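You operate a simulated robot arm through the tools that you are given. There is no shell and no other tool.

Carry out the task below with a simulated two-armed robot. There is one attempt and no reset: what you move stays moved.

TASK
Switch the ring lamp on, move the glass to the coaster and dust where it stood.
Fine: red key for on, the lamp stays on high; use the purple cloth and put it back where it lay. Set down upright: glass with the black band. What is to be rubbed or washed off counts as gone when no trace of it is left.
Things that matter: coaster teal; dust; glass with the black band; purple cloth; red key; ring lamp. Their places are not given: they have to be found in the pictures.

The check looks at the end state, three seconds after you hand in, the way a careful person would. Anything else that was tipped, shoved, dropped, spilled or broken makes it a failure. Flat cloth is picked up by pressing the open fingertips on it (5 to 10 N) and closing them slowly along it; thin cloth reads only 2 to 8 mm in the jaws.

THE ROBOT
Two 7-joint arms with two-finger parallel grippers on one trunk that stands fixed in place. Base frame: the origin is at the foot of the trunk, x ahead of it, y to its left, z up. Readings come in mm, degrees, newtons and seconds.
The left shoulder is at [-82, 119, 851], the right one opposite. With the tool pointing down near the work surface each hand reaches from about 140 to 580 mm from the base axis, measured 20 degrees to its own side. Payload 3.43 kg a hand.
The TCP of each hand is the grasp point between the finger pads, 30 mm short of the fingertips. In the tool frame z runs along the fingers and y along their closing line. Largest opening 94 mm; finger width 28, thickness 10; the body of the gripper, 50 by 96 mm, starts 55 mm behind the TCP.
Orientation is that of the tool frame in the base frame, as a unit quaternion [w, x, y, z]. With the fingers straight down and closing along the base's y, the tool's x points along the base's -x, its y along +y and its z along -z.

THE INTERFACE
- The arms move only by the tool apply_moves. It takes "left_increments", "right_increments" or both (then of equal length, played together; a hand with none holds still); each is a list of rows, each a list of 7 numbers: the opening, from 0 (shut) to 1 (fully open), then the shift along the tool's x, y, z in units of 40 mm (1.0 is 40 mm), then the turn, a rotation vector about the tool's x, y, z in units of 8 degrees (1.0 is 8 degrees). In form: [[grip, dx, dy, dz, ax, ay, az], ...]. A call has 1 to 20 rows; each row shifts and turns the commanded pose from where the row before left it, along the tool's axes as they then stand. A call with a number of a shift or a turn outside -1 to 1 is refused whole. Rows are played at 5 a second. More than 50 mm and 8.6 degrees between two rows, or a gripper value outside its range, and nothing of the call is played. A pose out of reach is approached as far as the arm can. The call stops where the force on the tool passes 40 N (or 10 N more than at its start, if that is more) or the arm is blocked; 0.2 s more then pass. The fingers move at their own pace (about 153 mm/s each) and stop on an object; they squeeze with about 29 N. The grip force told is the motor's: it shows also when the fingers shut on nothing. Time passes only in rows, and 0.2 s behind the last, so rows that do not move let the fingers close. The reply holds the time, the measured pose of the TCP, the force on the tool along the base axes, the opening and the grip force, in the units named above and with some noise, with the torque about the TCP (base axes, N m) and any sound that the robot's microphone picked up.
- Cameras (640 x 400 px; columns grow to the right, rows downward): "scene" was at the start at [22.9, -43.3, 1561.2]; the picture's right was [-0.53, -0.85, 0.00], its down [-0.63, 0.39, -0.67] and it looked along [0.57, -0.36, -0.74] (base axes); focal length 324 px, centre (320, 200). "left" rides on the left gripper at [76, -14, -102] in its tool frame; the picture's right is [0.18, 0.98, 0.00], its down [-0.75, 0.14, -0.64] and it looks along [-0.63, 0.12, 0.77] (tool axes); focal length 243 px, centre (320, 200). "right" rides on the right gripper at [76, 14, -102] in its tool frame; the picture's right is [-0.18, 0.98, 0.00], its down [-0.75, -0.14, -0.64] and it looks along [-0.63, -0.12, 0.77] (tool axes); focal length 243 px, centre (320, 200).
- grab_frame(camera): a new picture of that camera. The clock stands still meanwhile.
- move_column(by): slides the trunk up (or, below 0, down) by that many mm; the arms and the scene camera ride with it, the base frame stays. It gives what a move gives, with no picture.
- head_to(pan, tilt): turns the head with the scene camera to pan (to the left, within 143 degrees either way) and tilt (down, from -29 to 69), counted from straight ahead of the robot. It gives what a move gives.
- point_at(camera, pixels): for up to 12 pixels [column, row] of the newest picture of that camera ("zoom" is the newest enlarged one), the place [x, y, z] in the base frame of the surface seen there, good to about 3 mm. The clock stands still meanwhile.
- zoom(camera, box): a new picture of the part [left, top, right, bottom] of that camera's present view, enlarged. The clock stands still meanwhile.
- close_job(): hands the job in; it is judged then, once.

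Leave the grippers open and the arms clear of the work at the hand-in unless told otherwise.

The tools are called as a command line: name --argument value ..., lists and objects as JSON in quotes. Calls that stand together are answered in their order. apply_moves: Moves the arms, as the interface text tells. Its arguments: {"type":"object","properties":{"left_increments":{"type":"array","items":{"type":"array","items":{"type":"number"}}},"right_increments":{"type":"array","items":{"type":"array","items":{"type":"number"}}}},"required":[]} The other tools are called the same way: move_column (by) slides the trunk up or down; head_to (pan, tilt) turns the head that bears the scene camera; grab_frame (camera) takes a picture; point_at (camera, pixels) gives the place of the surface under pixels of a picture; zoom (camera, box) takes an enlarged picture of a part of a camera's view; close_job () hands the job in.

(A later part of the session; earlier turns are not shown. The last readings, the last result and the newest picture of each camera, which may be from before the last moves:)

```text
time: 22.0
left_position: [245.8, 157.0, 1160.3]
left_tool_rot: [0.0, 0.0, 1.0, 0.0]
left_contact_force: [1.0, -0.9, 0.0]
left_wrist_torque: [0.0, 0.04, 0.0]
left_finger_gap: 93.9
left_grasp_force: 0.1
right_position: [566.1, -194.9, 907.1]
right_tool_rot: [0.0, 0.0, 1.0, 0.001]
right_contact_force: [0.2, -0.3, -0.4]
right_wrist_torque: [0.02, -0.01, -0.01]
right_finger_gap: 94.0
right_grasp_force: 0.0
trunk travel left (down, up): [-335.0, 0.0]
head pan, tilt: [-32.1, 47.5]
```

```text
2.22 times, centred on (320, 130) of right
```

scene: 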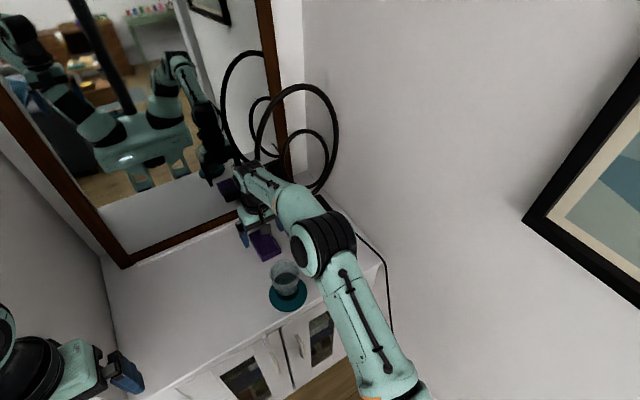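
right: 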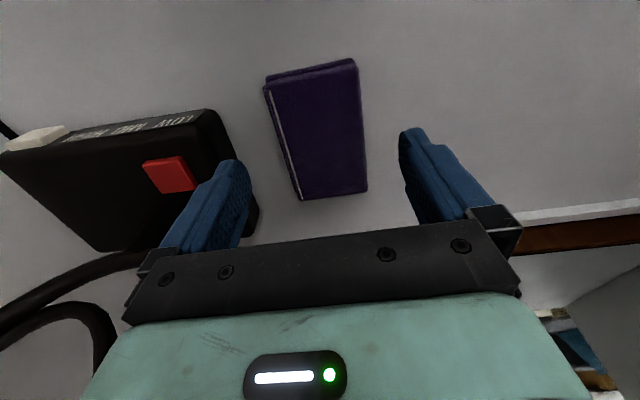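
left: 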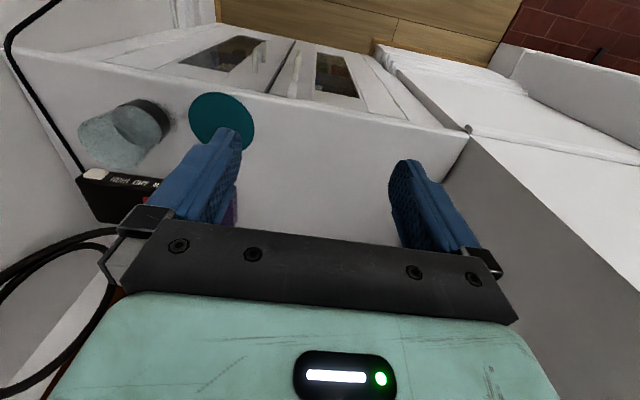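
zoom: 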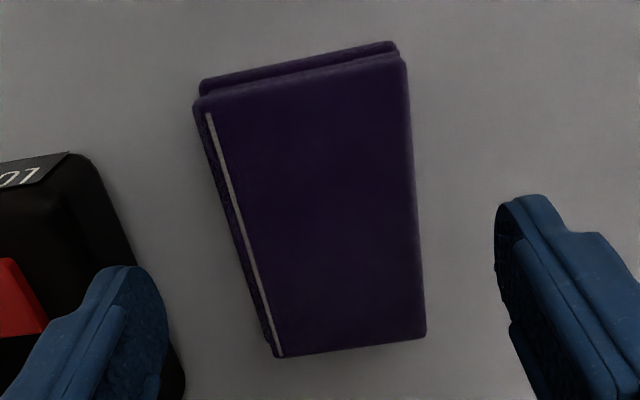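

Pad spans x 522–614, y −224…−166; the hand is centred. I lower to TCP z≈863 (fingertips ≈ 833, 9 mm above the table).

apply_moves --right_increments '[[1, 0, 0, 0.4, 0, 0, 0], [1, 0, 0, 0.4, 0, 0, 0], [1, 0, 0, 0.3, 0, 0, 0], [1, 0, 0, 0, 0, 0, 0]]'

grab_frame --camera "right"

```text
time: 23.0
left_position: [245.7, 157.4, 1160.1]
left_tool_rot: [0.001, 0.0, 1.0, 0.0]
left_contact_force: [0.0, -0.3, 0.1]
left_wrist_torque: [0.01, 0.0, 0.01]
left_finger_gap: 94.0
left_grasp_force: 0.0
right_position: [566.3, -194.4, 862.5]
right_tool_rot: [-0.001, 0.0, 1.0, -0.001]
right_contact_force: [-0.3, -0.2, 0.1]
right_wrist_torque: [0.04, 0.0, 0.03]
right_finger_gap: 94.1
right_grasp_force: 0.1
trunk travel left (down, up): [-335.0, 0.0]
head pan, tilt: [-32.1, 47.5]
```

```text
taken
```

right: 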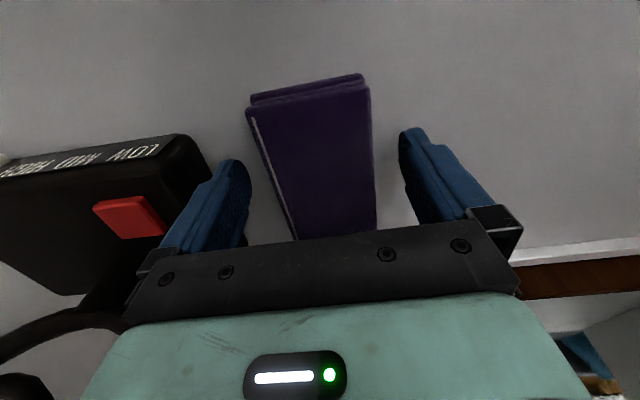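

Now I close the fingers slowly on the pad's sides.

apply_moves --right_increments '[[0.85, 0, 0, 0, 0, 0, 0], [0.75, 0, 0, 0, 0, 0, 0], [0.68, 0, 0, 0, 0, 0, 0], [0.64, 0, 0, 0, 0, 0, 0], [0.6, 0, 0, 0, 0, 0, 0], [0.56, 0, 0, 0, 0, 0, 0], [0.52, 0, 0, 0, 0, 0, 0], [0.52, 0, 0, 0, 0, 0, 0]]'

grab_frame --camera "right"

```text
time: 24.8
left_position: [246.3, 157.3, 1160.5]
left_tool_rot: [0.001, 0.001, 1.0, 0.0]
left_contact_force: [-0.7, -0.4, -0.4]
left_wrist_torque: [0.02, 0.0, -0.01]
left_finger_gap: 94.0
left_grasp_force: 0.0
right_position: [565.4, -194.2, 863.2]
right_tool_rot: [0.0, 0.0, 1.0, 0.001]
right_contact_force: [-0.8, 0.6, 0.4]
right_wrist_torque: [0.0, 0.01, 0.02]
right_finger_gap: 61.1
right_grasp_force: 29.0
trunk travel left (down, up): [-335.0, 0.0]
head pan, tilt: [-32.1, 47.5]
```

```text
taken
```

right: 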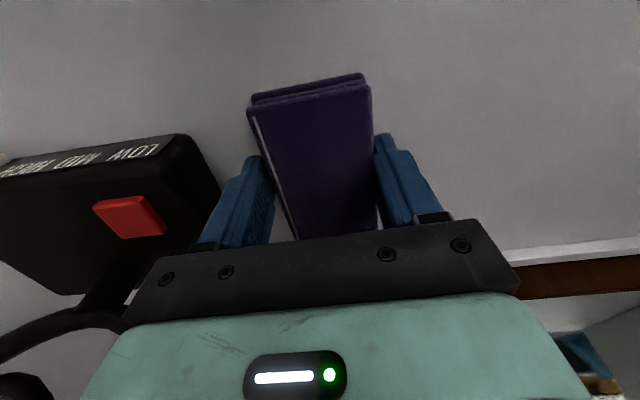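

Gripped: gap 61.1 mm at TCP (565.4,−194.2,863.2) — I note this for putting it back. I lift it ~97 mm straight up.

apply_moves --right_increments '[[0.52, 0, 0, -0.2, 0, 0, 0], [0.52, 0, 0, -0.45, 0, 0, 0], [0.52, 0, 0, -0.6, 0, 0, 0], [0.52, 0, 0, -0.6, 0, 0, 0], [0.52, 0, 0, -0.57, 0, 0, 0], [0.52, 0, 0, 0, 0, 0, 0]]'

grab_frame --camera "scene"

grab_frame --camera "right"

```text
time: 26.2
left_position: [246.5, 156.7, 1161.7]
left_tool_rot: [-0.001, 0.0, 1.0, -0.001]
left_contact_force: [-0.3, -0.4, 0.6]
left_wrist_torque: [-0.04, 0.03, 0.0]
left_finger_gap: 94.0
left_grasp_force: 0.0
right_position: [566.0, -194.1, 958.5]
right_tool_rot: [-0.001, 0.0, 1.0, 0.0]
right_contact_force: [0.6, 0.2, -0.3]
right_wrist_torque: [0.01, -0.02, -0.04]
right_finger_gap: 61.0
right_grasp_force: 28.7
trunk travel left (down, up): [-335.0, 0.0]
head pan, tilt: [-32.1, 47.5]
```

```text
taken
```

scene: 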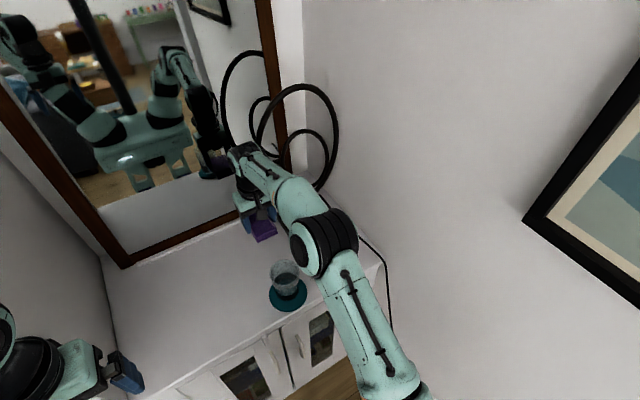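

```text
taken
```

right: 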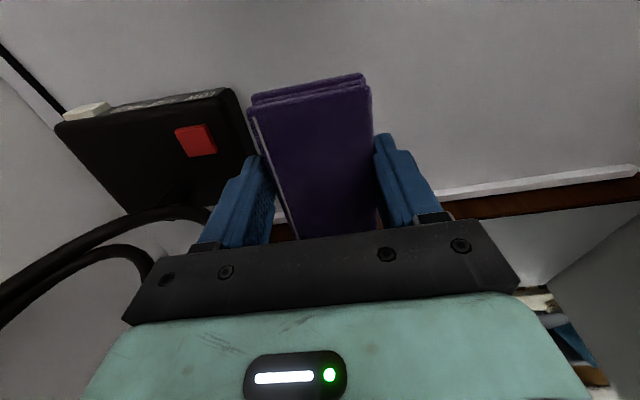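

The cloth is held firmly and level. I move it back to x≈505, then sideways to y≈−285 (over the lamp's front edge with height to spare), keeping clear of the glass.

apply_moves --right_increments '[[0.52, 0.51, 0, 0, 0, 0, 0], [0.52, 0.51, 0, 0, 0, 0, 0], [0.52, 0.51, 0, 0, 0, 0, 0], [0.52, 0, -0.57, 0, 0, 0, 0], [0.52, 0, -0.57, 0, 0, 0, 0], [0.52, 0, -0.57, 0, 0, 0, 0], [0.52, 0, -0.57, 0, 0, 0, 0], [0.52, 0, 0, 0, 0, 0, 0]]'

grab_frame --camera "scene"

```text
time: 28.0
left_position: [245.0, 157.0, 1161.0]
left_tool_rot: [-0.001, 0.0, 1.0, 0.0]
left_contact_force: [0.8, -0.8, 0.1]
left_wrist_torque: [-0.02, -0.02, -0.01]
left_finger_gap: 94.0
left_grasp_force: 0.2
right_position: [505.4, -284.4, 960.4]
right_tool_rot: [-0.001, -0.001, 1.0, 0.0]
right_contact_force: [0.7, 1.1, -0.4]
right_wrist_torque: [-0.04, 0.01, 0.02]
right_finger_gap: 61.0
right_grasp_force: 28.6
trunk travel left (down, up): [-335.0, 0.0]
head pan, tilt: [-32.1, 47.5]
```

```text
taken
```

scene: 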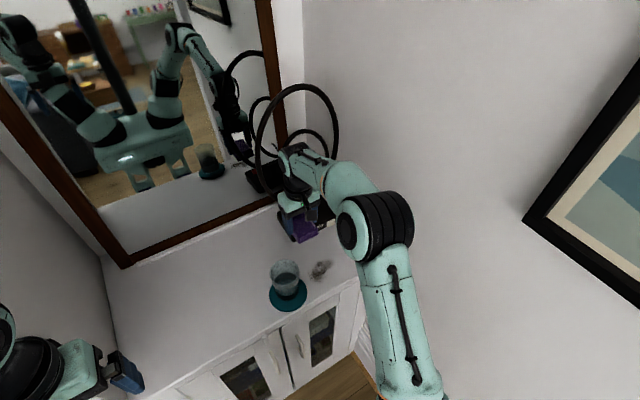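

Now back to x≈410, above the dust, still at height.

apply_moves --right_increments '[[0.52, 0.59, -0.02, 0, 0, 0, 0], [0.52, 0.59, -0.02, 0, 0, 0, 0], [0.52, 0.6, -0.02, 0, 0, 0, 0], [0.52, 0.6, -0.02, 0, 0, 0, 0], [0.52, 0, 0, 0, 0, 0, 0]]'

grab_frame --camera "scene"

grab_frame --camera "right"

```text
time: 29.2
left_position: [246.6, 157.6, 1161.2]
left_tool_rot: [-0.001, 0.0, 1.0, -0.001]
left_contact_force: [0.1, -0.2, 0.1]
left_wrist_torque: [0.02, 0.02, 0.02]
left_finger_gap: 94.1
left_grasp_force: 0.1
right_position: [410.4, -287.2, 959.6]
right_tool_rot: [-0.001, 0.0, 1.0, 0.001]
right_contact_force: [1.2, 0.6, -0.6]
right_wrist_torque: [0.01, 0.03, 0.0]
right_finger_gap: 61.0
right_grasp_force: 29.2
trunk travel left (down, up): [-335.0, 0.0]
head pan, tilt: [-32.1, 47.5]
```

```text
taken
```

scene: 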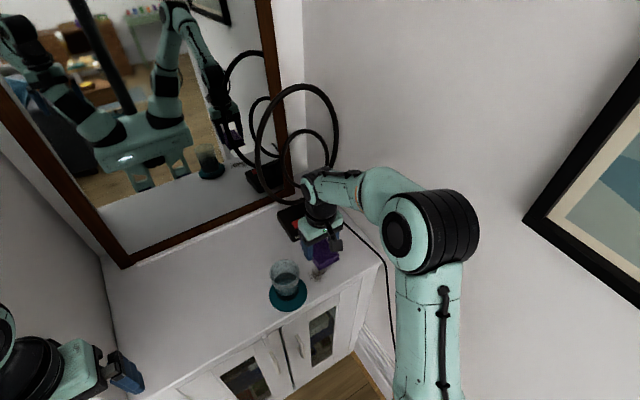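

```text
taken
```

right: 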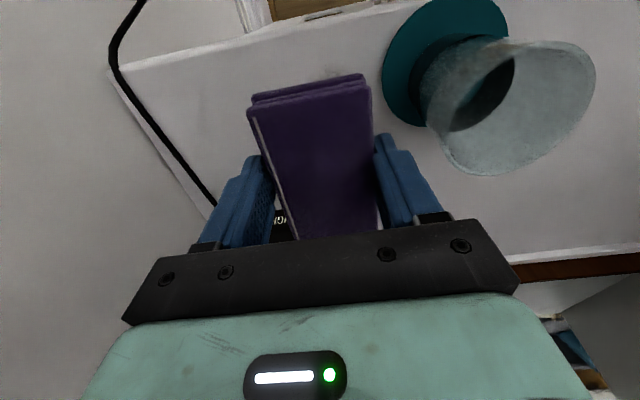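

The cloth hangs over the dust, clear of the glass. I lower to just above the table (TCP z≈869).

apply_moves --right_increments '[[0.52, 0, -0.05, 0.6, 0, 0, 0], [0.52, 0, 0, 0.6, 0, 0, 0], [0.52, 0, 0, 0.6, 0, 0, 0], [0.52, 0, 0, 0.46, 0, 0, 0], [0.52, 0, 0, 0, 0, 0, 0]]'

grab_frame --camera "right"

```text
time: 30.4
left_position: [244.8, 158.2, 1161.6]
left_tool_rot: [0.0, 0.0, 1.0, -0.001]
left_contact_force: [-0.3, -0.3, -0.7]
left_wrist_torque: [-0.02, 0.02, 0.02]
left_finger_gap: 93.8
left_grasp_force: 0.1
right_position: [411.3, -288.8, 869.0]
right_tool_rot: [-0.001, -0.001, 1.0, 0.0]
right_contact_force: [-0.3, -0.3, 0.0]
right_wrist_torque: [-0.03, -0.02, 0.0]
right_finger_gap: 61.0
right_grasp_force: 29.4
trunk travel left (down, up): [-335.0, 0.0]
head pan, tilt: [-32.1, 47.5]
```

```text
taken
```

right: 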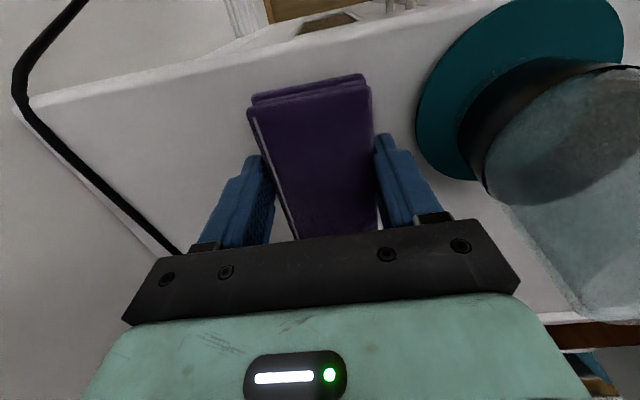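

Now I lower in small steps until the cloth presses on the table.

apply_moves --right_increments '[[0.52, 0, 0, 0.05, 0, 0, 0], [0.52, 0, 0, 0.05, 0, 0, 0], [0.52, 0, 0, 0.04, 0, 0, 0], [0.52, 0, 0, 0, 0, 0, 0]]'

```text
time: 31.4
left_position: [245.7, 159.0, 1160.2]
left_tool_rot: [0.0, 0.0, 1.0, 0.0]
left_contact_force: [0.6, -0.7, 0.5]
left_wrist_torque: [0.0, -0.05, 0.01]
left_finger_gap: 94.2
left_grasp_force: 0.0
right_position: [410.0, -290.2, 864.2]
right_tool_rot: [-0.001, 0.001, 1.0, 0.0]
right_contact_force: [0.6, -0.9, -1.2]
right_wrist_torque: [-0.01, 0.01, -0.01]
right_finger_gap: 61.1
right_grasp_force: 28.8
trunk travel left (down, up): [-335.0, 0.0]
head pan, tilt: [-32.1, 47.5]
```

apply_moves --right_increments '[[0.52, 0, 0, 0.03, 0, 0, 0], [0.52, 0, 0, 0.03, 0, 0, 0], [0.52, 0, 0, 0, 0, 0, 0]]'

```text
time: 32.2
left_position: [246.5, 158.0, 1159.9]
left_tool_rot: [0.0, 0.0, 1.0, 0.0]
left_contact_force: [0.5, -0.3, -0.8]
left_wrist_torque: [-0.03, -0.01, 0.0]
left_finger_gap: 93.8
left_grasp_force: 0.1
right_position: [410.2, -290.8, 862.6]
right_tool_rot: [0.0, 0.001, 1.0, 0.0]
right_contact_force: [0.5, 0.1, 7.5]
right_wrist_torque: [0.05, 0.16, -0.01]
right_finger_gap: 61.0
right_grasp_force: 29.2
trunk travel left (down, up): [-335.0, 0.0]
head pan, tilt: [-32.1, 47.5]
```

7.5 N of pressure: good. I rub along y between about −276 and −336 (staying clear of the coaster's edge at −229).

apply_moves --right_increments '[[0.52, 0, 0.12, 0, 0, 0, 0], [0.52, 0, 0.12, 0, 0, 0, 0], [0.52, 0, 0.12, 0, 0, 0, 0], [0.52, 0, -0.25, 0, 0, 0, 0], [0.52, 0, -0.25, 0, 0, 0, 0], [0.52, 0, -0.25, 0, 0, 0, 0], [0.52, 0, -0.25, 0, 0, 0, 0], [0.52, 0, -0.25, 0, 0, 0, 0], [0.52, 0, -0.25, 0, 0, 0, 0], [0.52, 0, 0, 0, 0, 0, 0]]'

zoom --camera "scene" --box '[270, 220, 370, 310]'

```text
time: 34.4
left_position: [245.9, 159.4, 1161.2]
left_tool_rot: [-0.001, 0.0, 1.0, -0.001]
left_contact_force: [0.3, 0.3, 0.8]
left_wrist_torque: [0.04, 0.01, 0.01]
left_finger_gap: 94.2
left_grasp_force: 0.1
right_position: [408.2, -334.5, 863.2]
right_tool_rot: [-0.001, 0.0, 1.0, 0.0]
right_contact_force: [-0.3, 5.3, 11.9]
right_wrist_torque: [0.19, -0.02, 0.02]
right_finger_gap: 61.1
right_grasp_force: 29.0
trunk travel left (down, up): [-335.0, 0.0]
head pan, tilt: [-32.1, 47.5]
```

```text
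4.44 times, centred on (320, 265) of scene
```

zoom: 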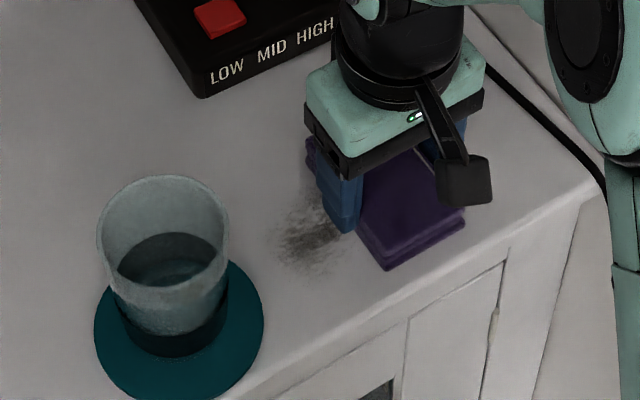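

Some dust fades but some remains on the side nearer the coaster. I keep rubbing back and forth over it.

apply_moves --right_increments '[[0.52, 0, 0.25, 0, 0, 0, 0], [0.52, 0, 0.25, 0, 0, 0, 0], [0.52, 0, 0.25, 0, 0, 0, 0], [0.52, 0, 0.25, 0, 0, 0, 0], [0.52, 0, 0.25, 0, 0, 0, 0], [0.52, 0, 0.22, 0, 0, 0, 0], [0.52, 0, -0.25, 0, 0, 0, 0], [0.52, 0, -0.25, 0, 0, 0, 0], [0.52, 0, -0.25, 0, 0, 0, 0], [0.52, 0, 0.25, 0, 0, 0, 0], [0.52, 0, 0.25, 0, 0, 0, 0], [0.52, 0, 0.25, 0, 0, 0, 0], [0.52, 0, -0.25, 0, 0, 0, 0], [0.52, 0, -0.25, 0, 0, 0, 0], [0.52, 0, -0.25, 0, 0, 0, 0], [0.52, 0, -0.25, 0, 0, 0, 0], [0.52, 0, -0.25, 0, 0, 0, 0], [0.52, 0, -0.25, 0, 0, 0, 0], [0.52, 0, -0.25, 0, 0, 0, 0], [0.52, 0, 0, 0, 0, 0, 0]]'

zoom --camera "scene" --box '[270, 220, 370, 310]'

```text
time: 38.6
left_position: [246.9, 158.0, 1161.4]
left_tool_rot: [0.0, 0.0, 1.0, 0.0]
left_contact_force: [-0.7, -0.3, 0.7]
left_wrist_torque: [0.02, 0.04, 0.01]
left_finger_gap: 93.7
left_grasp_force: 0.1
right_position: [409.1, -348.1, 862.5]
right_tool_rot: [0.0, 0.001, 1.0, 0.0]
right_contact_force: [-0.1, 4.4, 11.7]
right_wrist_torque: [0.16, 0.19, -0.12]
right_finger_gap: 60.8
right_grasp_force: 28.8
trunk travel left (down, up): [-335.0, 0.0]
head pan, tilt: [-32.1, 47.5]
```

```text
4.44 times, centred on (320, 265) of scene
```

zoom: 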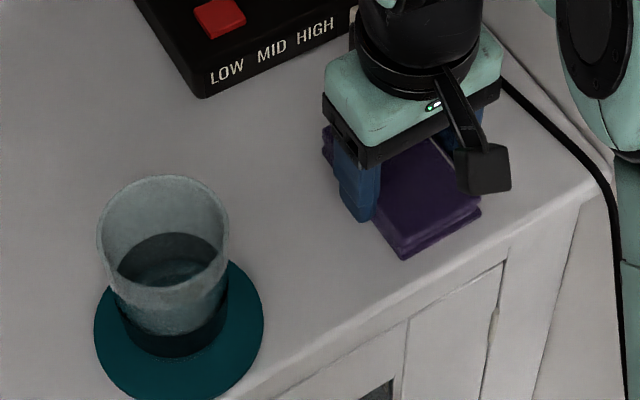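

The part nearer the coaster looks clean now. A few more passes over the whole area, including a shift in x, then I will lift and inspect.

apply_moves --right_increments '[[0.52, 0, 0.25, 0, 0, 0, 0], [0.52, 0, 0.25, 0, 0, 0, 0], [0.52, 0, 0.25, 0, 0, 0, 0], [0.52, 0, -0.25, 0, 0, 0, 0], [0.52, 0, -0.25, 0, 0, 0, 0], [0.52, 0, -0.25, 0, 0, 0, 0], [0.52, -0.2, 0, 0, 0, 0, 0], [0.52, 0, 0.25, 0, 0, 0, 0], [0.52, 0, 0.25, 0, 0, 0, 0], [0.52, 0, 0.25, 0, 0, 0, 0], [0.52, 0, 0.25, 0, 0, 0, 0], [0.52, 0, 0.25, 0, 0, 0, 0], [0.52, 0, 0.25, 0, 0, 0, 0], [0.52, 0, 0.25, 0, 0, 0, 0], [0.52, 0.2, 0, 0, 0, 0, 0], [0.52, 0.2, 0, 0, 0, 0, 0], [0.52, 0, -0.25, 0, 0, 0, 0], [0.52, 0, -0.25, 0, 0, 0, 0], [0.52, 0, -0.25, 0, 0, 0, 0], [0.52, 0, -0.25, 0, 0, 0, 0]]'

zoom --camera "scene" --box '[270, 220, 370, 310]'

```text
time: 42.8
left_position: [246.3, 157.5, 1160.3]
left_tool_rot: [0.0, 0.0, 1.0, 0.0]
left_contact_force: [-0.3, 0.8, 0.4]
left_wrist_torque: [0.02, 0.03, -0.03]
left_finger_gap: 93.9
left_grasp_force: 0.0
right_position: [400.1, -317.6, 862.5]
right_tool_rot: [-0.003, 0.0, 1.0, 0.0]
right_contact_force: [0.8, -0.4, -0.4]
right_wrist_torque: [-0.01, 0.01, -0.02]
right_finger_gap: 60.9
right_grasp_force: 28.9
trunk travel left (down, up): [-335.0, 0.0]
head pan, tilt: [-32.1, 47.5]
```

```text
4.44 times, centred on (320, 265) of scene
```

zoom: 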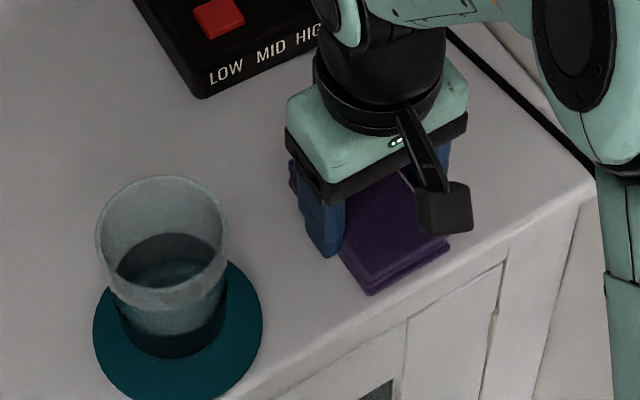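

The force has dropped to zero, so the cloth may have slid slightly in the grip. I lift 97 mm and move forward in x to uncover the spot for inspection.

apply_moves --right_increments '[[0.52, 0, 0, -0.4, 0, 0, 0], [0.52, 0, 0, -0.6, 0, 0, 0], [0.52, 0, 0, -0.7, 0, 0, 0], [0.52, 0, 0, -0.7, 0, 0, 0], [0.52, -0.6, 0, 0, 0, 0, 0], [0.52, -0.6, 0, 0, 0, 0, 0], [0.52, -0.6, 0, 0, 0, 0, 0], [0.52, -0.6, 0, 0, 0, 0, 0], [0.52, 0, 0, 0, 0, 0, 0]]'

zoom --camera "scene" --box '[270, 220, 370, 310]'

grab_frame --camera "right"

```text
time: 44.8
left_position: [246.4, 157.1, 1161.8]
left_tool_rot: [0.0, 0.001, 1.0, -0.001]
left_contact_force: [0.3, -0.5, -0.8]
left_wrist_torque: [0.02, -0.01, -0.01]
left_finger_gap: 94.1
left_grasp_force: 0.0
right_position: [495.8, -315.4, 958.1]
right_tool_rot: [0.0, 0.0, 1.0, 0.0]
right_contact_force: [-0.5, -1.1, -1.8]
right_wrist_torque: [-0.04, 0.02, -0.03]
right_finger_gap: 60.7
right_grasp_force: 29.2
trunk travel left (down, up): [-335.0, 0.0]
head pan, tilt: [-32.1, 47.5]
```

```text
4.44 times, centred on (320, 265) of scene
```

zoom: 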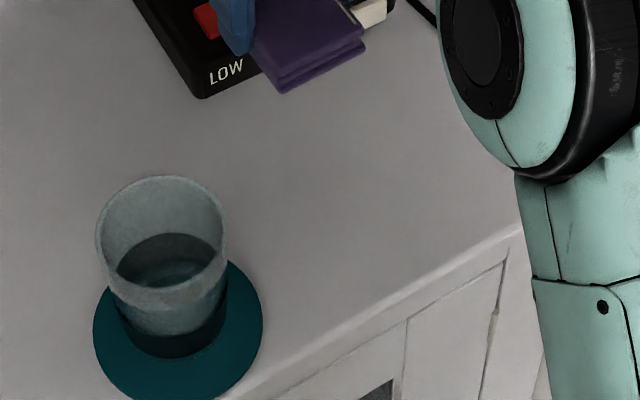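

```text
taken
```

right: 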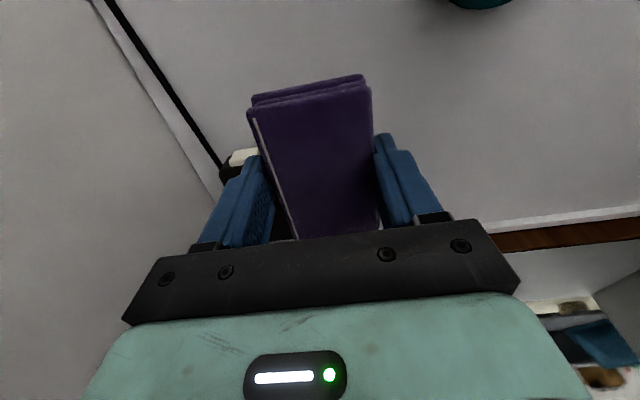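

The spot looks clean. I enlarge it more strongly to be sure no trace is left.

zoom --camera "scene" --box '[302, 245, 352, 290]'

zoom --camera "right" --box '[200, 0, 480, 110]'

zoom --camera "scene" --box '[262, 250, 322, 320]'

```text
8.89 times, centred on (327, 268) of scene
```

zoom: 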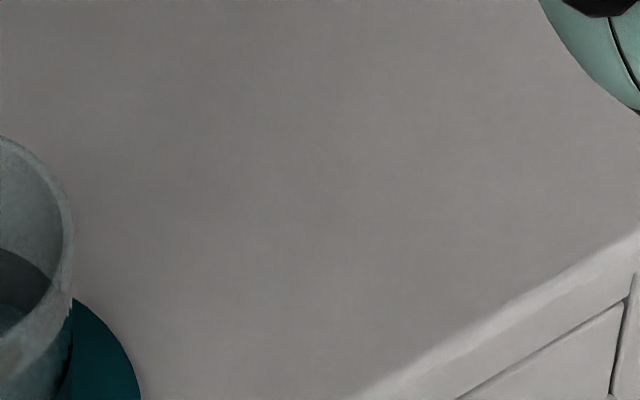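

```text
2.29 times, centred on (340, 55) of right
```

zoom: 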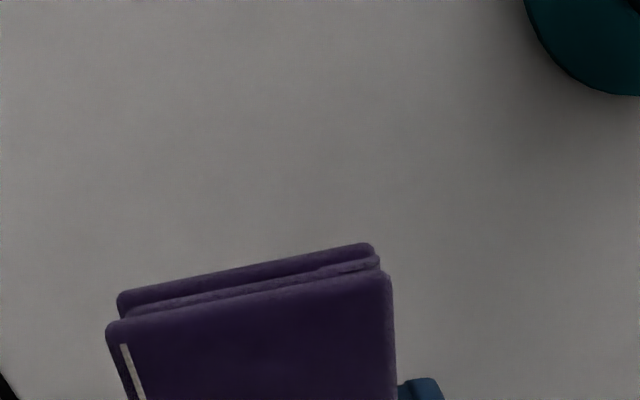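

```text
5.71 times, centred on (292, 285) of scene
```

zoom: 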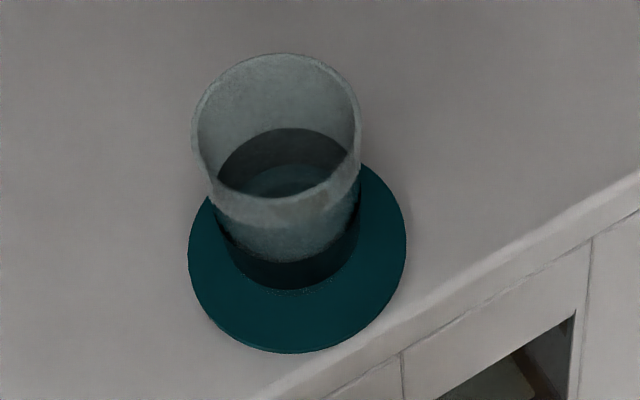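

I enlarge even further in two halves to look for faint specks.

zoom --camera "scene" --box '[306, 255, 330, 275]'

zoom --camera "scene" --box '[320, 248, 344, 268]'

```text
16.00 times, centred on (318, 265) of scene
```

zoom: 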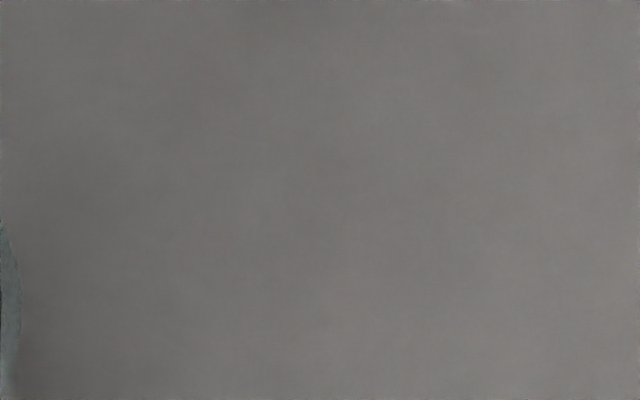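

```text
16.00 times, centred on (332, 258) of scene
```

zoom: 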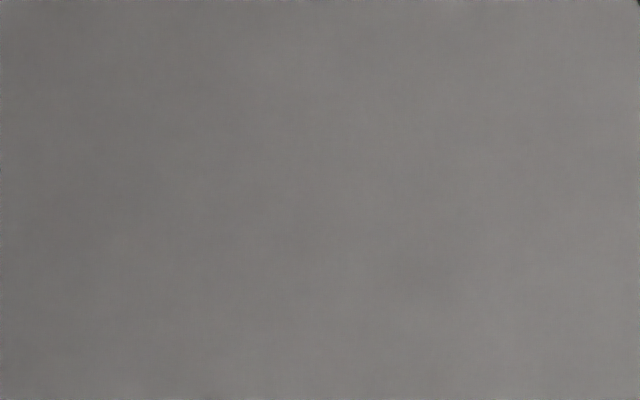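

No trace is left. Now the cloth goes back: first sideways to y≈−194 at x≈505, then forward to x≈565.5, staying at height.

apply_moves --right_increments '[[0.52, -0.23, 0, 0, 0, 0, 0], [0.52, 0, 0.6, 0, 0, 0, 0], [0.52, 0, 0.6, 0, 0, 0, 0], [0.52, 0, 0.6, 0, 0, 0, 0], [0.52, 0, 0.6, 0, 0, 0, 0], [0.52, 0, 0.63, 0, 0, 0, 0], [0.52, -0.5, 0, 0, 0, 0, 0], [0.52, -0.5, 0, 0, 0, 0, 0], [0.52, -0.51, 0, 0, 0, 0, 0], [0.52, 0, 0, 0, 0, 0, 0]]'

grab_frame --camera "right"

grab_frame --camera "scene"

```text
time: 47.0
left_position: [245.7, 156.7, 1161.2]
left_tool_rot: [0.0, 0.0, 1.0, -0.001]
left_contact_force: [-0.9, 1.3, -0.5]
left_wrist_torque: [0.01, -0.01, -0.02]
left_finger_gap: 94.4
left_grasp_force: 0.1
right_position: [567.2, -195.9, 957.4]
right_tool_rot: [-0.001, 0.0, 1.0, 0.0]
right_contact_force: [-0.6, 0.9, -1.4]
right_wrist_torque: [0.0, 0.02, -0.03]
right_finger_gap: 61.3
right_grasp_force: 29.2
trunk travel left (down, up): [-335.0, 0.0]
head pan, tilt: [-32.1, 47.5]
```

```text
taken
```

right: 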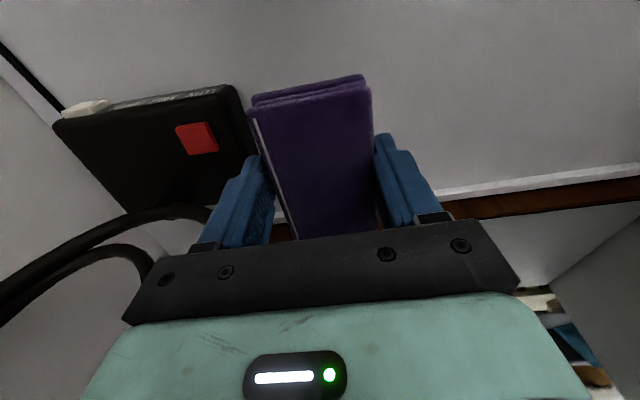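

```text
taken
```

scene: 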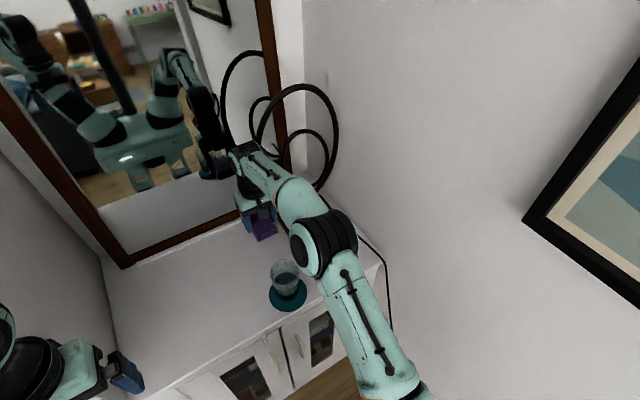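

I correct by −1.5 mm x, +1.6 mm y, and lower to TCP z≈868.

apply_moves --right_increments '[[0.52, 0.035, 0.035, 0.5, 0, 0, 0], [0.52, 0, 0, 0.6, 0, 0, 0], [0.52, 0, 0, 0.6, 0, 0, 0], [0.52, 0, 0, 0.5, 0, 0, 0], [0.52, 0, 0, 0, 0, 0, 0]]'

```text
time: 48.2
left_position: [246.7, 158.0, 1161.4]
left_tool_rot: [0.0, 0.0, 1.0, 0.0]
left_contact_force: [-0.3, 0.4, 0.5]
left_wrist_torque: [0.03, 0.01, 0.01]
left_finger_gap: 93.8
left_grasp_force: 0.1
right_position: [566.9, -194.9, 869.3]
right_tool_rot: [-0.001, 0.0, 1.0, 0.0]
right_contact_force: [0.1, -0.1, -0.3]
right_wrist_torque: [-0.03, 0.03, 0.01]
right_finger_gap: 60.9
right_grasp_force: 29.2
trunk travel left (down, up): [-335.0, 0.0]
head pan, tilt: [-32.1, 47.5]
```

apply_moves --right_increments '[[0.52, 0.02, 0.01, 0.05, 0, 0, 0], [0.52, 0, 0, 0.05, 0, 0, 0], [0.52, 0, 0, 0.03, 0, 0, 0], [0.52, 0, 0, 0, 0, 0, 0]]'

```text
time: 49.2
left_position: [246.2, 158.6, 1161.3]
left_tool_rot: [0.0, 0.0, 1.0, 0.001]
left_contact_force: [0.1, 0.4, 0.2]
left_wrist_torque: [-0.01, 0.02, 0.01]
left_finger_gap: 94.2
left_grasp_force: 0.0
right_position: [564.4, -193.7, 864.5]
right_tool_rot: [-0.001, 0.001, 1.0, 0.0]
right_contact_force: [-0.1, -0.4, -0.7]
right_wrist_torque: [0.0, -0.02, 0.0]
right_finger_gap: 61.1
right_grasp_force: 28.9
trunk travel left (down, up): [-335.0, 0.0]
head pan, tilt: [-32.1, 47.5]
```

Still free of the table. I go down ~1 mm at a time until contact.

apply_moves --right_increments '[[0.52, 0, 0, 0.03, 0, 0, 0], [0.52, 0, 0, 0, 0, 0, 0]]'

```text
time: 49.8
left_position: [246.8, 157.8, 1161.7]
left_tool_rot: [-0.001, 0.0, 1.0, 0.0]
left_contact_force: [-0.4, 0.3, -0.1]
left_wrist_torque: [0.02, -0.01, -0.04]
left_finger_gap: 94.1
left_grasp_force: 0.0
right_position: [565.2, -193.1, 863.2]
right_tool_rot: [-0.002, 0.0, 1.0, 0.0]
right_contact_force: [-0.3, -0.3, -1.4]
right_wrist_torque: [0.02, 0.0, -0.01]
right_finger_gap: 61.1
right_grasp_force: 29.5
trunk travel left (down, up): [-335.0, 0.0]
head pan, tilt: [-32.1, 47.5]
```

apply_moves --right_increments '[[0.52, 0, 0, 0.03, 0, 0, 0], [0.52, 0, 0, 0, 0, 0, 0]]'

```text
time: 50.4
left_position: [245.9, 158.6, 1161.1]
left_tool_rot: [0.0, 0.0, 1.0, 0.0]
left_contact_force: [-0.5, 0.1, 1.5]
left_wrist_torque: [0.0, 0.05, 0.03]
left_finger_gap: 93.9
left_grasp_force: 0.0
right_position: [565.9, -193.7, 862.1]
right_tool_rot: [-0.001, 0.0, 1.0, 0.0]
right_contact_force: [-0.3, -0.1, 1.0]
right_wrist_torque: [0.01, 0.07, 0.03]
right_finger_gap: 61.0
right_grasp_force: 29.2
trunk travel left (down, up): [-335.0, 0.0]
head pan, tilt: [-32.1, 47.5]
```

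Light contact (1 N) at (565.9,−193.7). I open the fingers slowly.

apply_moves --right_increments '[[0.62, 0, 0, 0, 0, 0, 0], [0.67, 0, 0, 0, 0, 0, 0], [0.72, 0, 0, 0, 0, 0, 0], [0.8, 0, 0, 0, 0, 0, 0], [0.9, 0, 0, 0, 0, 0, 0], [1, 0, 0, 0, 0, 0, 0], [1, 0, 0, 0, 0, 0, 0]]'

grab_frame --camera "right"

```text
time: 52.0
left_position: [246.0, 157.3, 1160.8]
left_tool_rot: [0.0, 0.0, 1.0, 0.0]
left_contact_force: [0.4, 0.0, 1.3]
left_wrist_torque: [0.0, 0.0, 0.0]
left_finger_gap: 94.0
left_grasp_force: 0.1
right_position: [565.1, -193.7, 861.8]
right_tool_rot: [-0.001, 0.0, 1.0, 0.0]
right_contact_force: [0.3, -1.0, 0.2]
right_wrist_torque: [-0.01, -0.01, -0.02]
right_finger_gap: 94.2
right_grasp_force: 0.1
trunk travel left (down, up): [-335.0, 0.0]
head pan, tilt: [-32.1, 47.5]
```

```text
taken
```

right: 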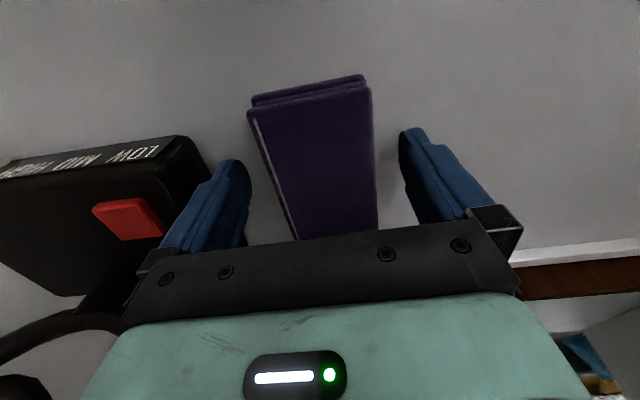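

The cloth lies as before (nearly the same picture). I raise the hand to z≈907 and compare corners with the earlier reading.

apply_moves --right_increments '[[1, 0, 0, -0.3, 0, 0, 0], [1, 0, 0, -0.4, 0, 0, 0], [1, 0, 0, -0.43, 0, 0, 0], [1, 0, 0, 0, 0, 0, 0]]'

grab_frame --camera "right"

point_at --camera "right" --pixels '[[270, 90], [352, 68], [363, 188], [303, 196], [168, 175]]'

```text
time: 53.0
left_position: [245.9, 158.1, 1160.3]
left_tool_rot: [0.0, 0.001, 1.0, 0.0]
left_contact_force: [-0.2, 0.4, -0.1]
left_wrist_torque: [0.0, 0.01, 0.03]
left_finger_gap: 94.2
left_grasp_force: 0.1
right_position: [564.5, -193.0, 907.9]
right_tool_rot: [0.0, 0.0, 1.0, 0.0]
right_contact_force: [-0.1, -0.3, 0.3]
right_wrist_torque: [-0.01, 0.0, 0.03]
right_finger_gap: 94.0
right_grasp_force: 0.0
trunk travel left (down, up): [-335.0, 0.0]
head pan, tilt: [-32.1, 47.5]
```

```text
taken
```

right: 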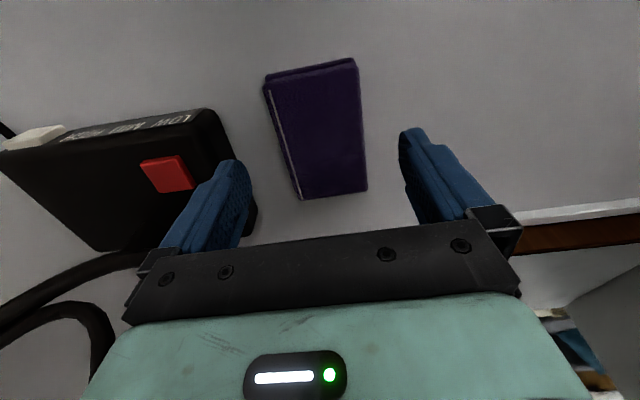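

```text
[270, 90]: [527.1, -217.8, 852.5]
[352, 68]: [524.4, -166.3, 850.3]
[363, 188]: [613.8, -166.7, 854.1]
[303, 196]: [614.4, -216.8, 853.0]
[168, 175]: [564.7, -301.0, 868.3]
```

The cloth is back within about 1–2 mm. Next the red key: I read its corner positions in this wrist picture.

zoom --camera "right" --box '[100, 100, 260, 260]'

point_at --camera "right" --pixels '[[145, 163], [179, 158], [192, 183], [159, 190], [168, 173], [185, 140], [120, 190], [205, 180]]'

```text
2.50 times, centred on (180, 180) of right
```

zoom: 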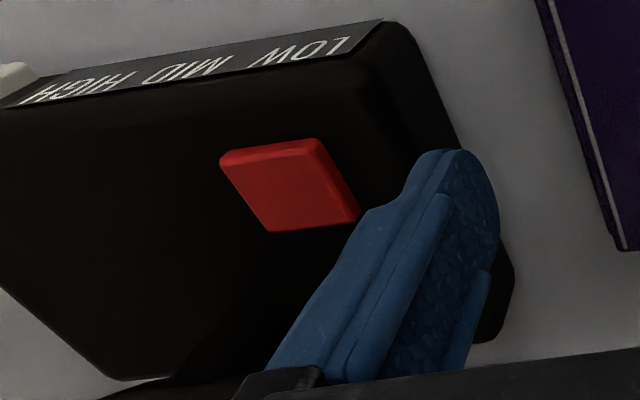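

```text
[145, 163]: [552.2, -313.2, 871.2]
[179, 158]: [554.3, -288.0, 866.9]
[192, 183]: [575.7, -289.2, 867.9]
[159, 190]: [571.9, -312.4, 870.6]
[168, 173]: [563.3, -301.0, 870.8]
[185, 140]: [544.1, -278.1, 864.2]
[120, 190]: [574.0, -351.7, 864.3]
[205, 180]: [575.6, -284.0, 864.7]
```

Key centre ≈ (563,−301), top z≈870. I go up, back to x≈500 and sideways to y≈−301, then close the fingers and tilt the hand 20° so that the fingers point forward-down, keeping the wrist away from the ring.

apply_moves --right_increments '[[1, 0, 0, -0.8, 0, 0, 0], [1, 0, 0, -0.8, 0, 0, 0], [1, 0.5, 0, -0.7, 0, 0, 0], [1, 0.6, 0, 0, 0, 0, 0], [1, 0.5, 0, 0, 0, 0, 0], [0.7, 0, -0.7, 0, 0, 0, 0], [0.4, 0, -0.7, 0, 0, 0, 0], [0.1, 0, -0.7, 0, 0, 0, 0], [0, 0, -0.6, 0, 0, 0, 0], [0, 0, 0, 0, 0, -0.85, 0], [0, 0, 0, 0, 0, -0.85, 0], [0, 0, 0, 0, 0, -0.8, 0], [0, 0, 0, 0, 0, 0, 0]]'

grab_frame --camera "right"

grab_frame --camera "scene"

```text
time: 55.8
left_position: [245.9, 156.9, 1160.8]
left_tool_rot: [0.0, 0.001, 1.0, 0.001]
left_contact_force: [-0.4, -0.8, -0.2]
left_wrist_torque: [-0.02, -0.02, 0.01]
left_finger_gap: 94.0
left_grasp_force: 0.1
right_position: [500.1, -303.1, 998.9]
right_tool_rot: [0.173, 0.0, 0.985, 0.0]
right_contact_force: [-0.1, 0.0, -0.4]
right_wrist_torque: [0.01, -0.02, -0.03]
right_finger_gap: 0.1
right_grasp_force: 29.2
trunk travel left (down, up): [-335.0, 0.0]
head pan, tilt: [-32.1, 47.5]
```

```text
taken
```

right: 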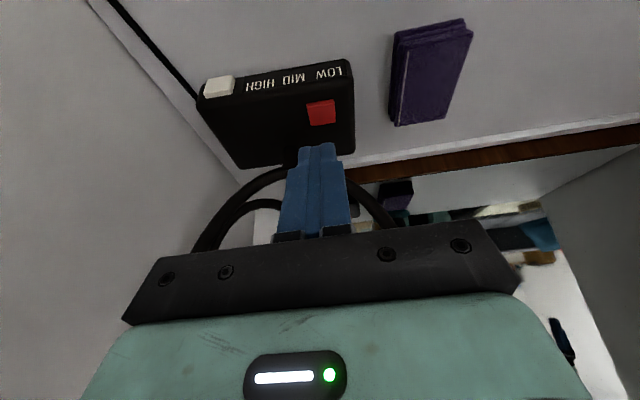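

```text
taken
```

scene: 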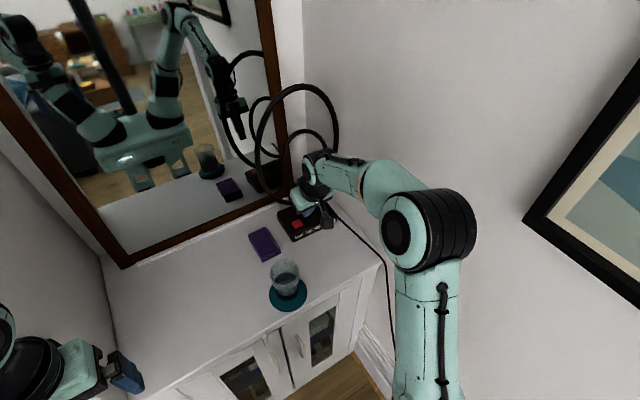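

Tilt is 20°, fingers shut. I move diagonally to about (566,−301,925), about 22 mm above touching the key.

apply_moves --right_increments '[[0, -0.23, 0.015, 0.575, 0, 0, 0], [0, -0.23, 0.015, 0.575, 0, 0, 0], [0, -0.23, 0.015, 0.575, 0, 0, 0], [0, -0.23, 0.01, 0.575, 0, 0, 0], [0, 0, 0, 0, 0, 0, 0]]'

grab_frame --camera "right"

zoom --camera "scene" --box '[240, 120, 360, 260]'

```text
time: 57.0
left_position: [247.0, 157.6, 1160.6]
left_tool_rot: [0.0, -0.001, 1.0, 0.0]
left_contact_force: [0.3, -0.6, -0.3]
left_wrist_torque: [0.0, 0.01, -0.02]
left_finger_gap: 94.2
left_grasp_force: 0.0
right_position: [567.5, -301.1, 925.4]
right_tool_rot: [0.173, 0.0, 0.985, 0.0]
right_contact_force: [0.1, 0.8, 0.8]
right_wrist_torque: [-0.01, -0.02, -0.01]
right_finger_gap: 0.0
right_grasp_force: 29.0
trunk travel left (down, up): [-335.0, 0.0]
head pan, tilt: [-32.1, 47.5]
```

```text
taken
```

right: 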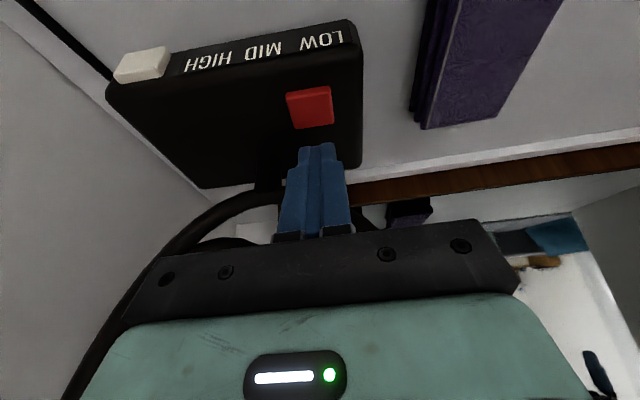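

```text
2.86 times, centred on (300, 190) of scene
```

zoom: 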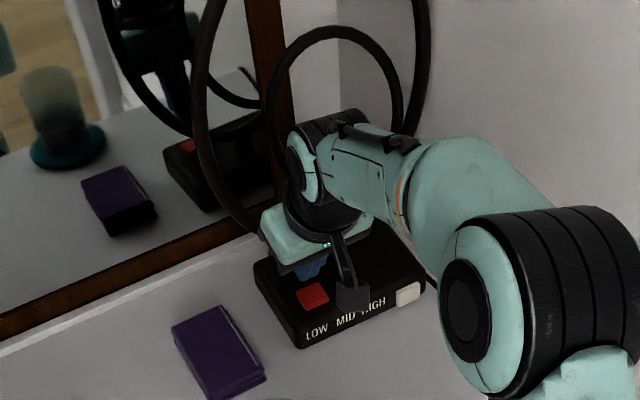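

The tip sits 22 mm above the key, aligned with it. I lower 16 mm vertically (in tool axes dx≈+0.17, dz≈+0.36 in total).

apply_moves --right_increments '[[0, 0.086, 0, 0.18, 0, 0, 0], [0, 0.086, 0, 0.18, 0, 0, 0], [0, 0, 0, 0, 0, 0, 0]]'

zoom --camera "right" --box '[240, 60, 400, 200]'

zoom --camera "scene" --box '[270, 180, 350, 250]'

```text
time: 57.8
left_position: [247.1, 158.2, 1161.8]
left_tool_rot: [0.0, -0.001, 1.0, 0.0]
left_contact_force: [-0.5, -0.3, 0.2]
left_wrist_torque: [-0.01, 0.01, 0.03]
left_finger_gap: 93.9
left_grasp_force: 0.1
right_position: [565.3, -300.6, 909.9]
right_tool_rot: [0.172, -0.001, 0.985, 0.001]
right_contact_force: [1.0, 0.7, 1.1]
right_wrist_torque: [-0.03, 0.01, 0.01]
right_finger_gap: 0.2
right_grasp_force: 28.6
trunk travel left (down, up): [-335.0, 0.0]
head pan, tilt: [-32.1, 47.5]
```

```text
2.86 times, centred on (320, 130) of right
```

zoom: 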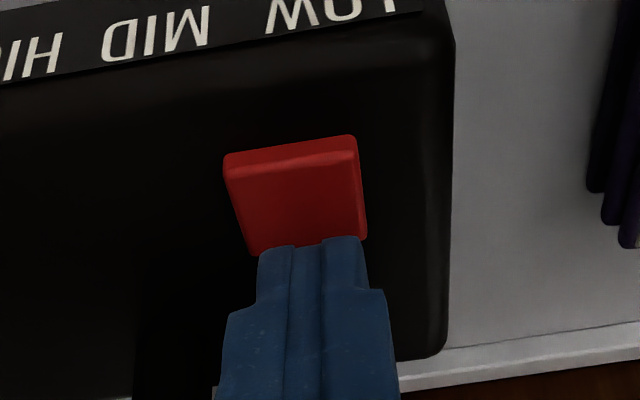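

```text
5.71 times, centred on (310, 215) of scene
```

zoom: 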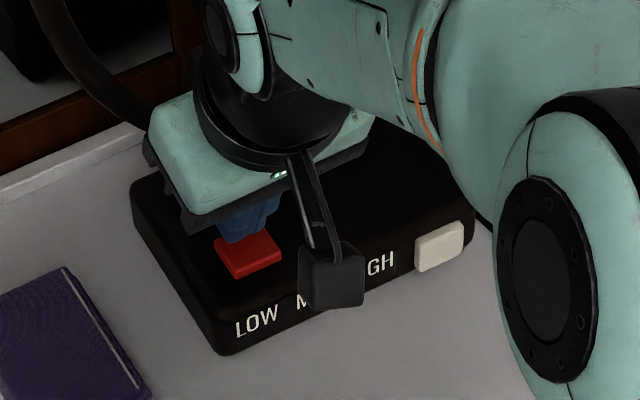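

The tip is about 7 mm above the key. I lower in 2 mm steps and watch the force.

apply_moves --right_increments '[[0, 0.017, 0, 0.047, 0, 0, 0], [0, 0.017, 0, 0.047, 0, 0, 0], [0, 0.017, 0, 0.047, 0, 0, 0], [0, 0, 0, 0, 0, 0, 0]]'

```text
time: 58.8
left_position: [245.5, 157.9, 1161.1]
left_tool_rot: [0.0, 0.0, 1.0, 0.0]
left_contact_force: [-0.3, -0.1, 0.6]
left_wrist_torque: [0.02, 0.04, 0.02]
left_finger_gap: 93.8
left_grasp_force: 0.0
right_position: [564.7, -301.8, 902.8]
right_tool_rot: [0.173, 0.0, 0.985, 0.0]
right_contact_force: [-0.3, 0.6, 0.4]
right_wrist_torque: [-0.01, 0.03, -0.04]
right_finger_gap: 0.1
right_grasp_force: 29.3
trunk travel left (down, up): [-335.0, 0.0]
head pan, tilt: [-32.1, 47.5]
```

No contact yet. One millimetre per row from here.

apply_moves --right_increments '[[0, 0.0085, 0, 0.0235, 0, 0, 0], [0, 0.0085, 0, 0.0235, 0, 0, 0], [0, 0, 0, 0, 0, 0, 0]]'

zoom --camera "right" --box '[240, 60, 400, 200]'

```text
time: 59.6
left_position: [245.5, 157.3, 1160.2]
left_tool_rot: [0.0, 0.001, 1.0, 0.001]
left_contact_force: [-0.4, 0.5, 0.1]
left_wrist_torque: [0.01, -0.01, -0.01]
left_finger_gap: 94.0
left_grasp_force: 0.0
right_position: [564.5, -300.8, 901.2]
right_tool_rot: [0.172, 0.001, 0.985, 0.0]
right_contact_force: [0.4, -0.3, 1.7]
right_wrist_torque: [-0.02, 0.0, -0.01]
right_finger_gap: 0.1
right_grasp_force: 29.2
trunk travel left (down, up): [-335.0, 0.0]
head pan, tilt: [-32.1, 47.5]
```

```text
2.86 times, centred on (320, 130) of right
```

zoom: 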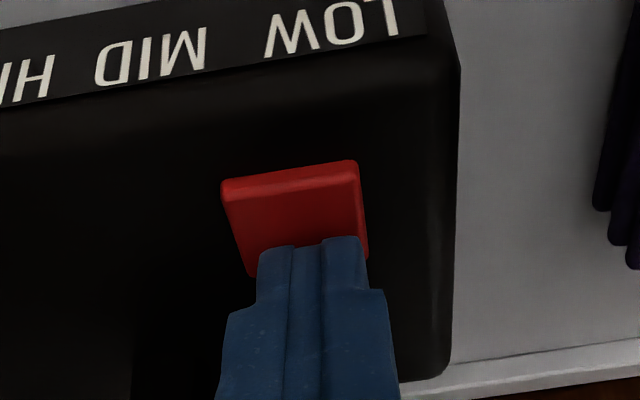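

Slight contact (1.7 N). I keep pressing 1 mm at a time and look for the light or a click.

apply_moves --right_increments '[[0, 0.0085, 0, 0.0235, 0, 0, 0], [0, 0, 0, 0, 0, 0, 0]]'

```text
time: 60.2
left_position: [246.4, 157.3, 1160.9]
left_tool_rot: [-0.001, 0.0, 1.0, 0.0]
left_contact_force: [0.2, 0.3, -0.1]
left_wrist_torque: [-0.04, 0.0, -0.02]
left_finger_gap: 94.2
left_grasp_force: 0.0
right_position: [565.8, -300.5, 901.6]
right_tool_rot: [0.172, -0.001, 0.985, -0.001]
right_contact_force: [0.8, -0.3, 1.3]
right_wrist_torque: [0.03, 0.0, -0.02]
right_finger_gap: 0.0
right_grasp_force: 29.5
trunk travel left (down, up): [-335.0, 0.0]
head pan, tilt: [-32.1, 47.5]
heard: click
```

A click was heard. I look at the lamp before doing anything more.

grab_frame --camera "scene"

zoom --camera "scene" --box '[230, 70, 360, 250]'

```text
taken
```

scene: 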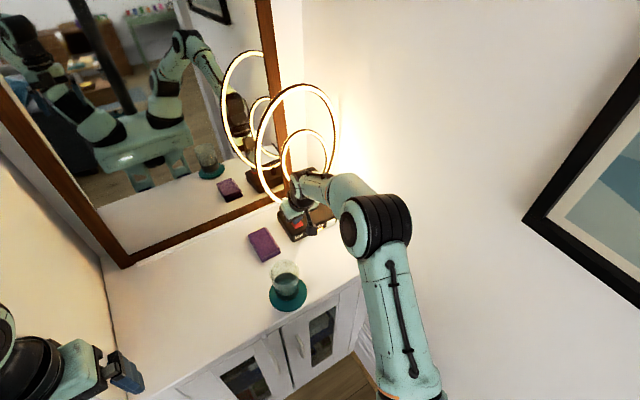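

```text
2.22 times, centred on (295, 160) of scene
```

zoom: 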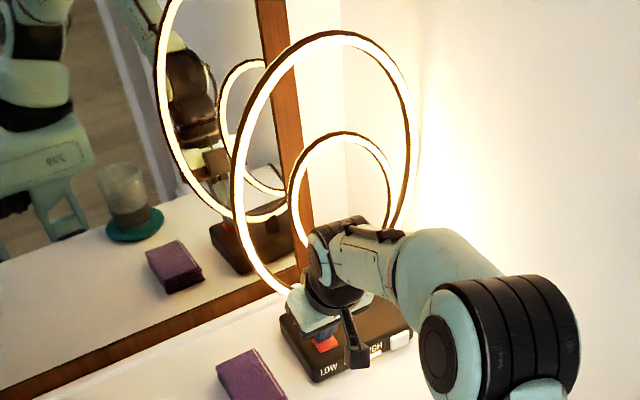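

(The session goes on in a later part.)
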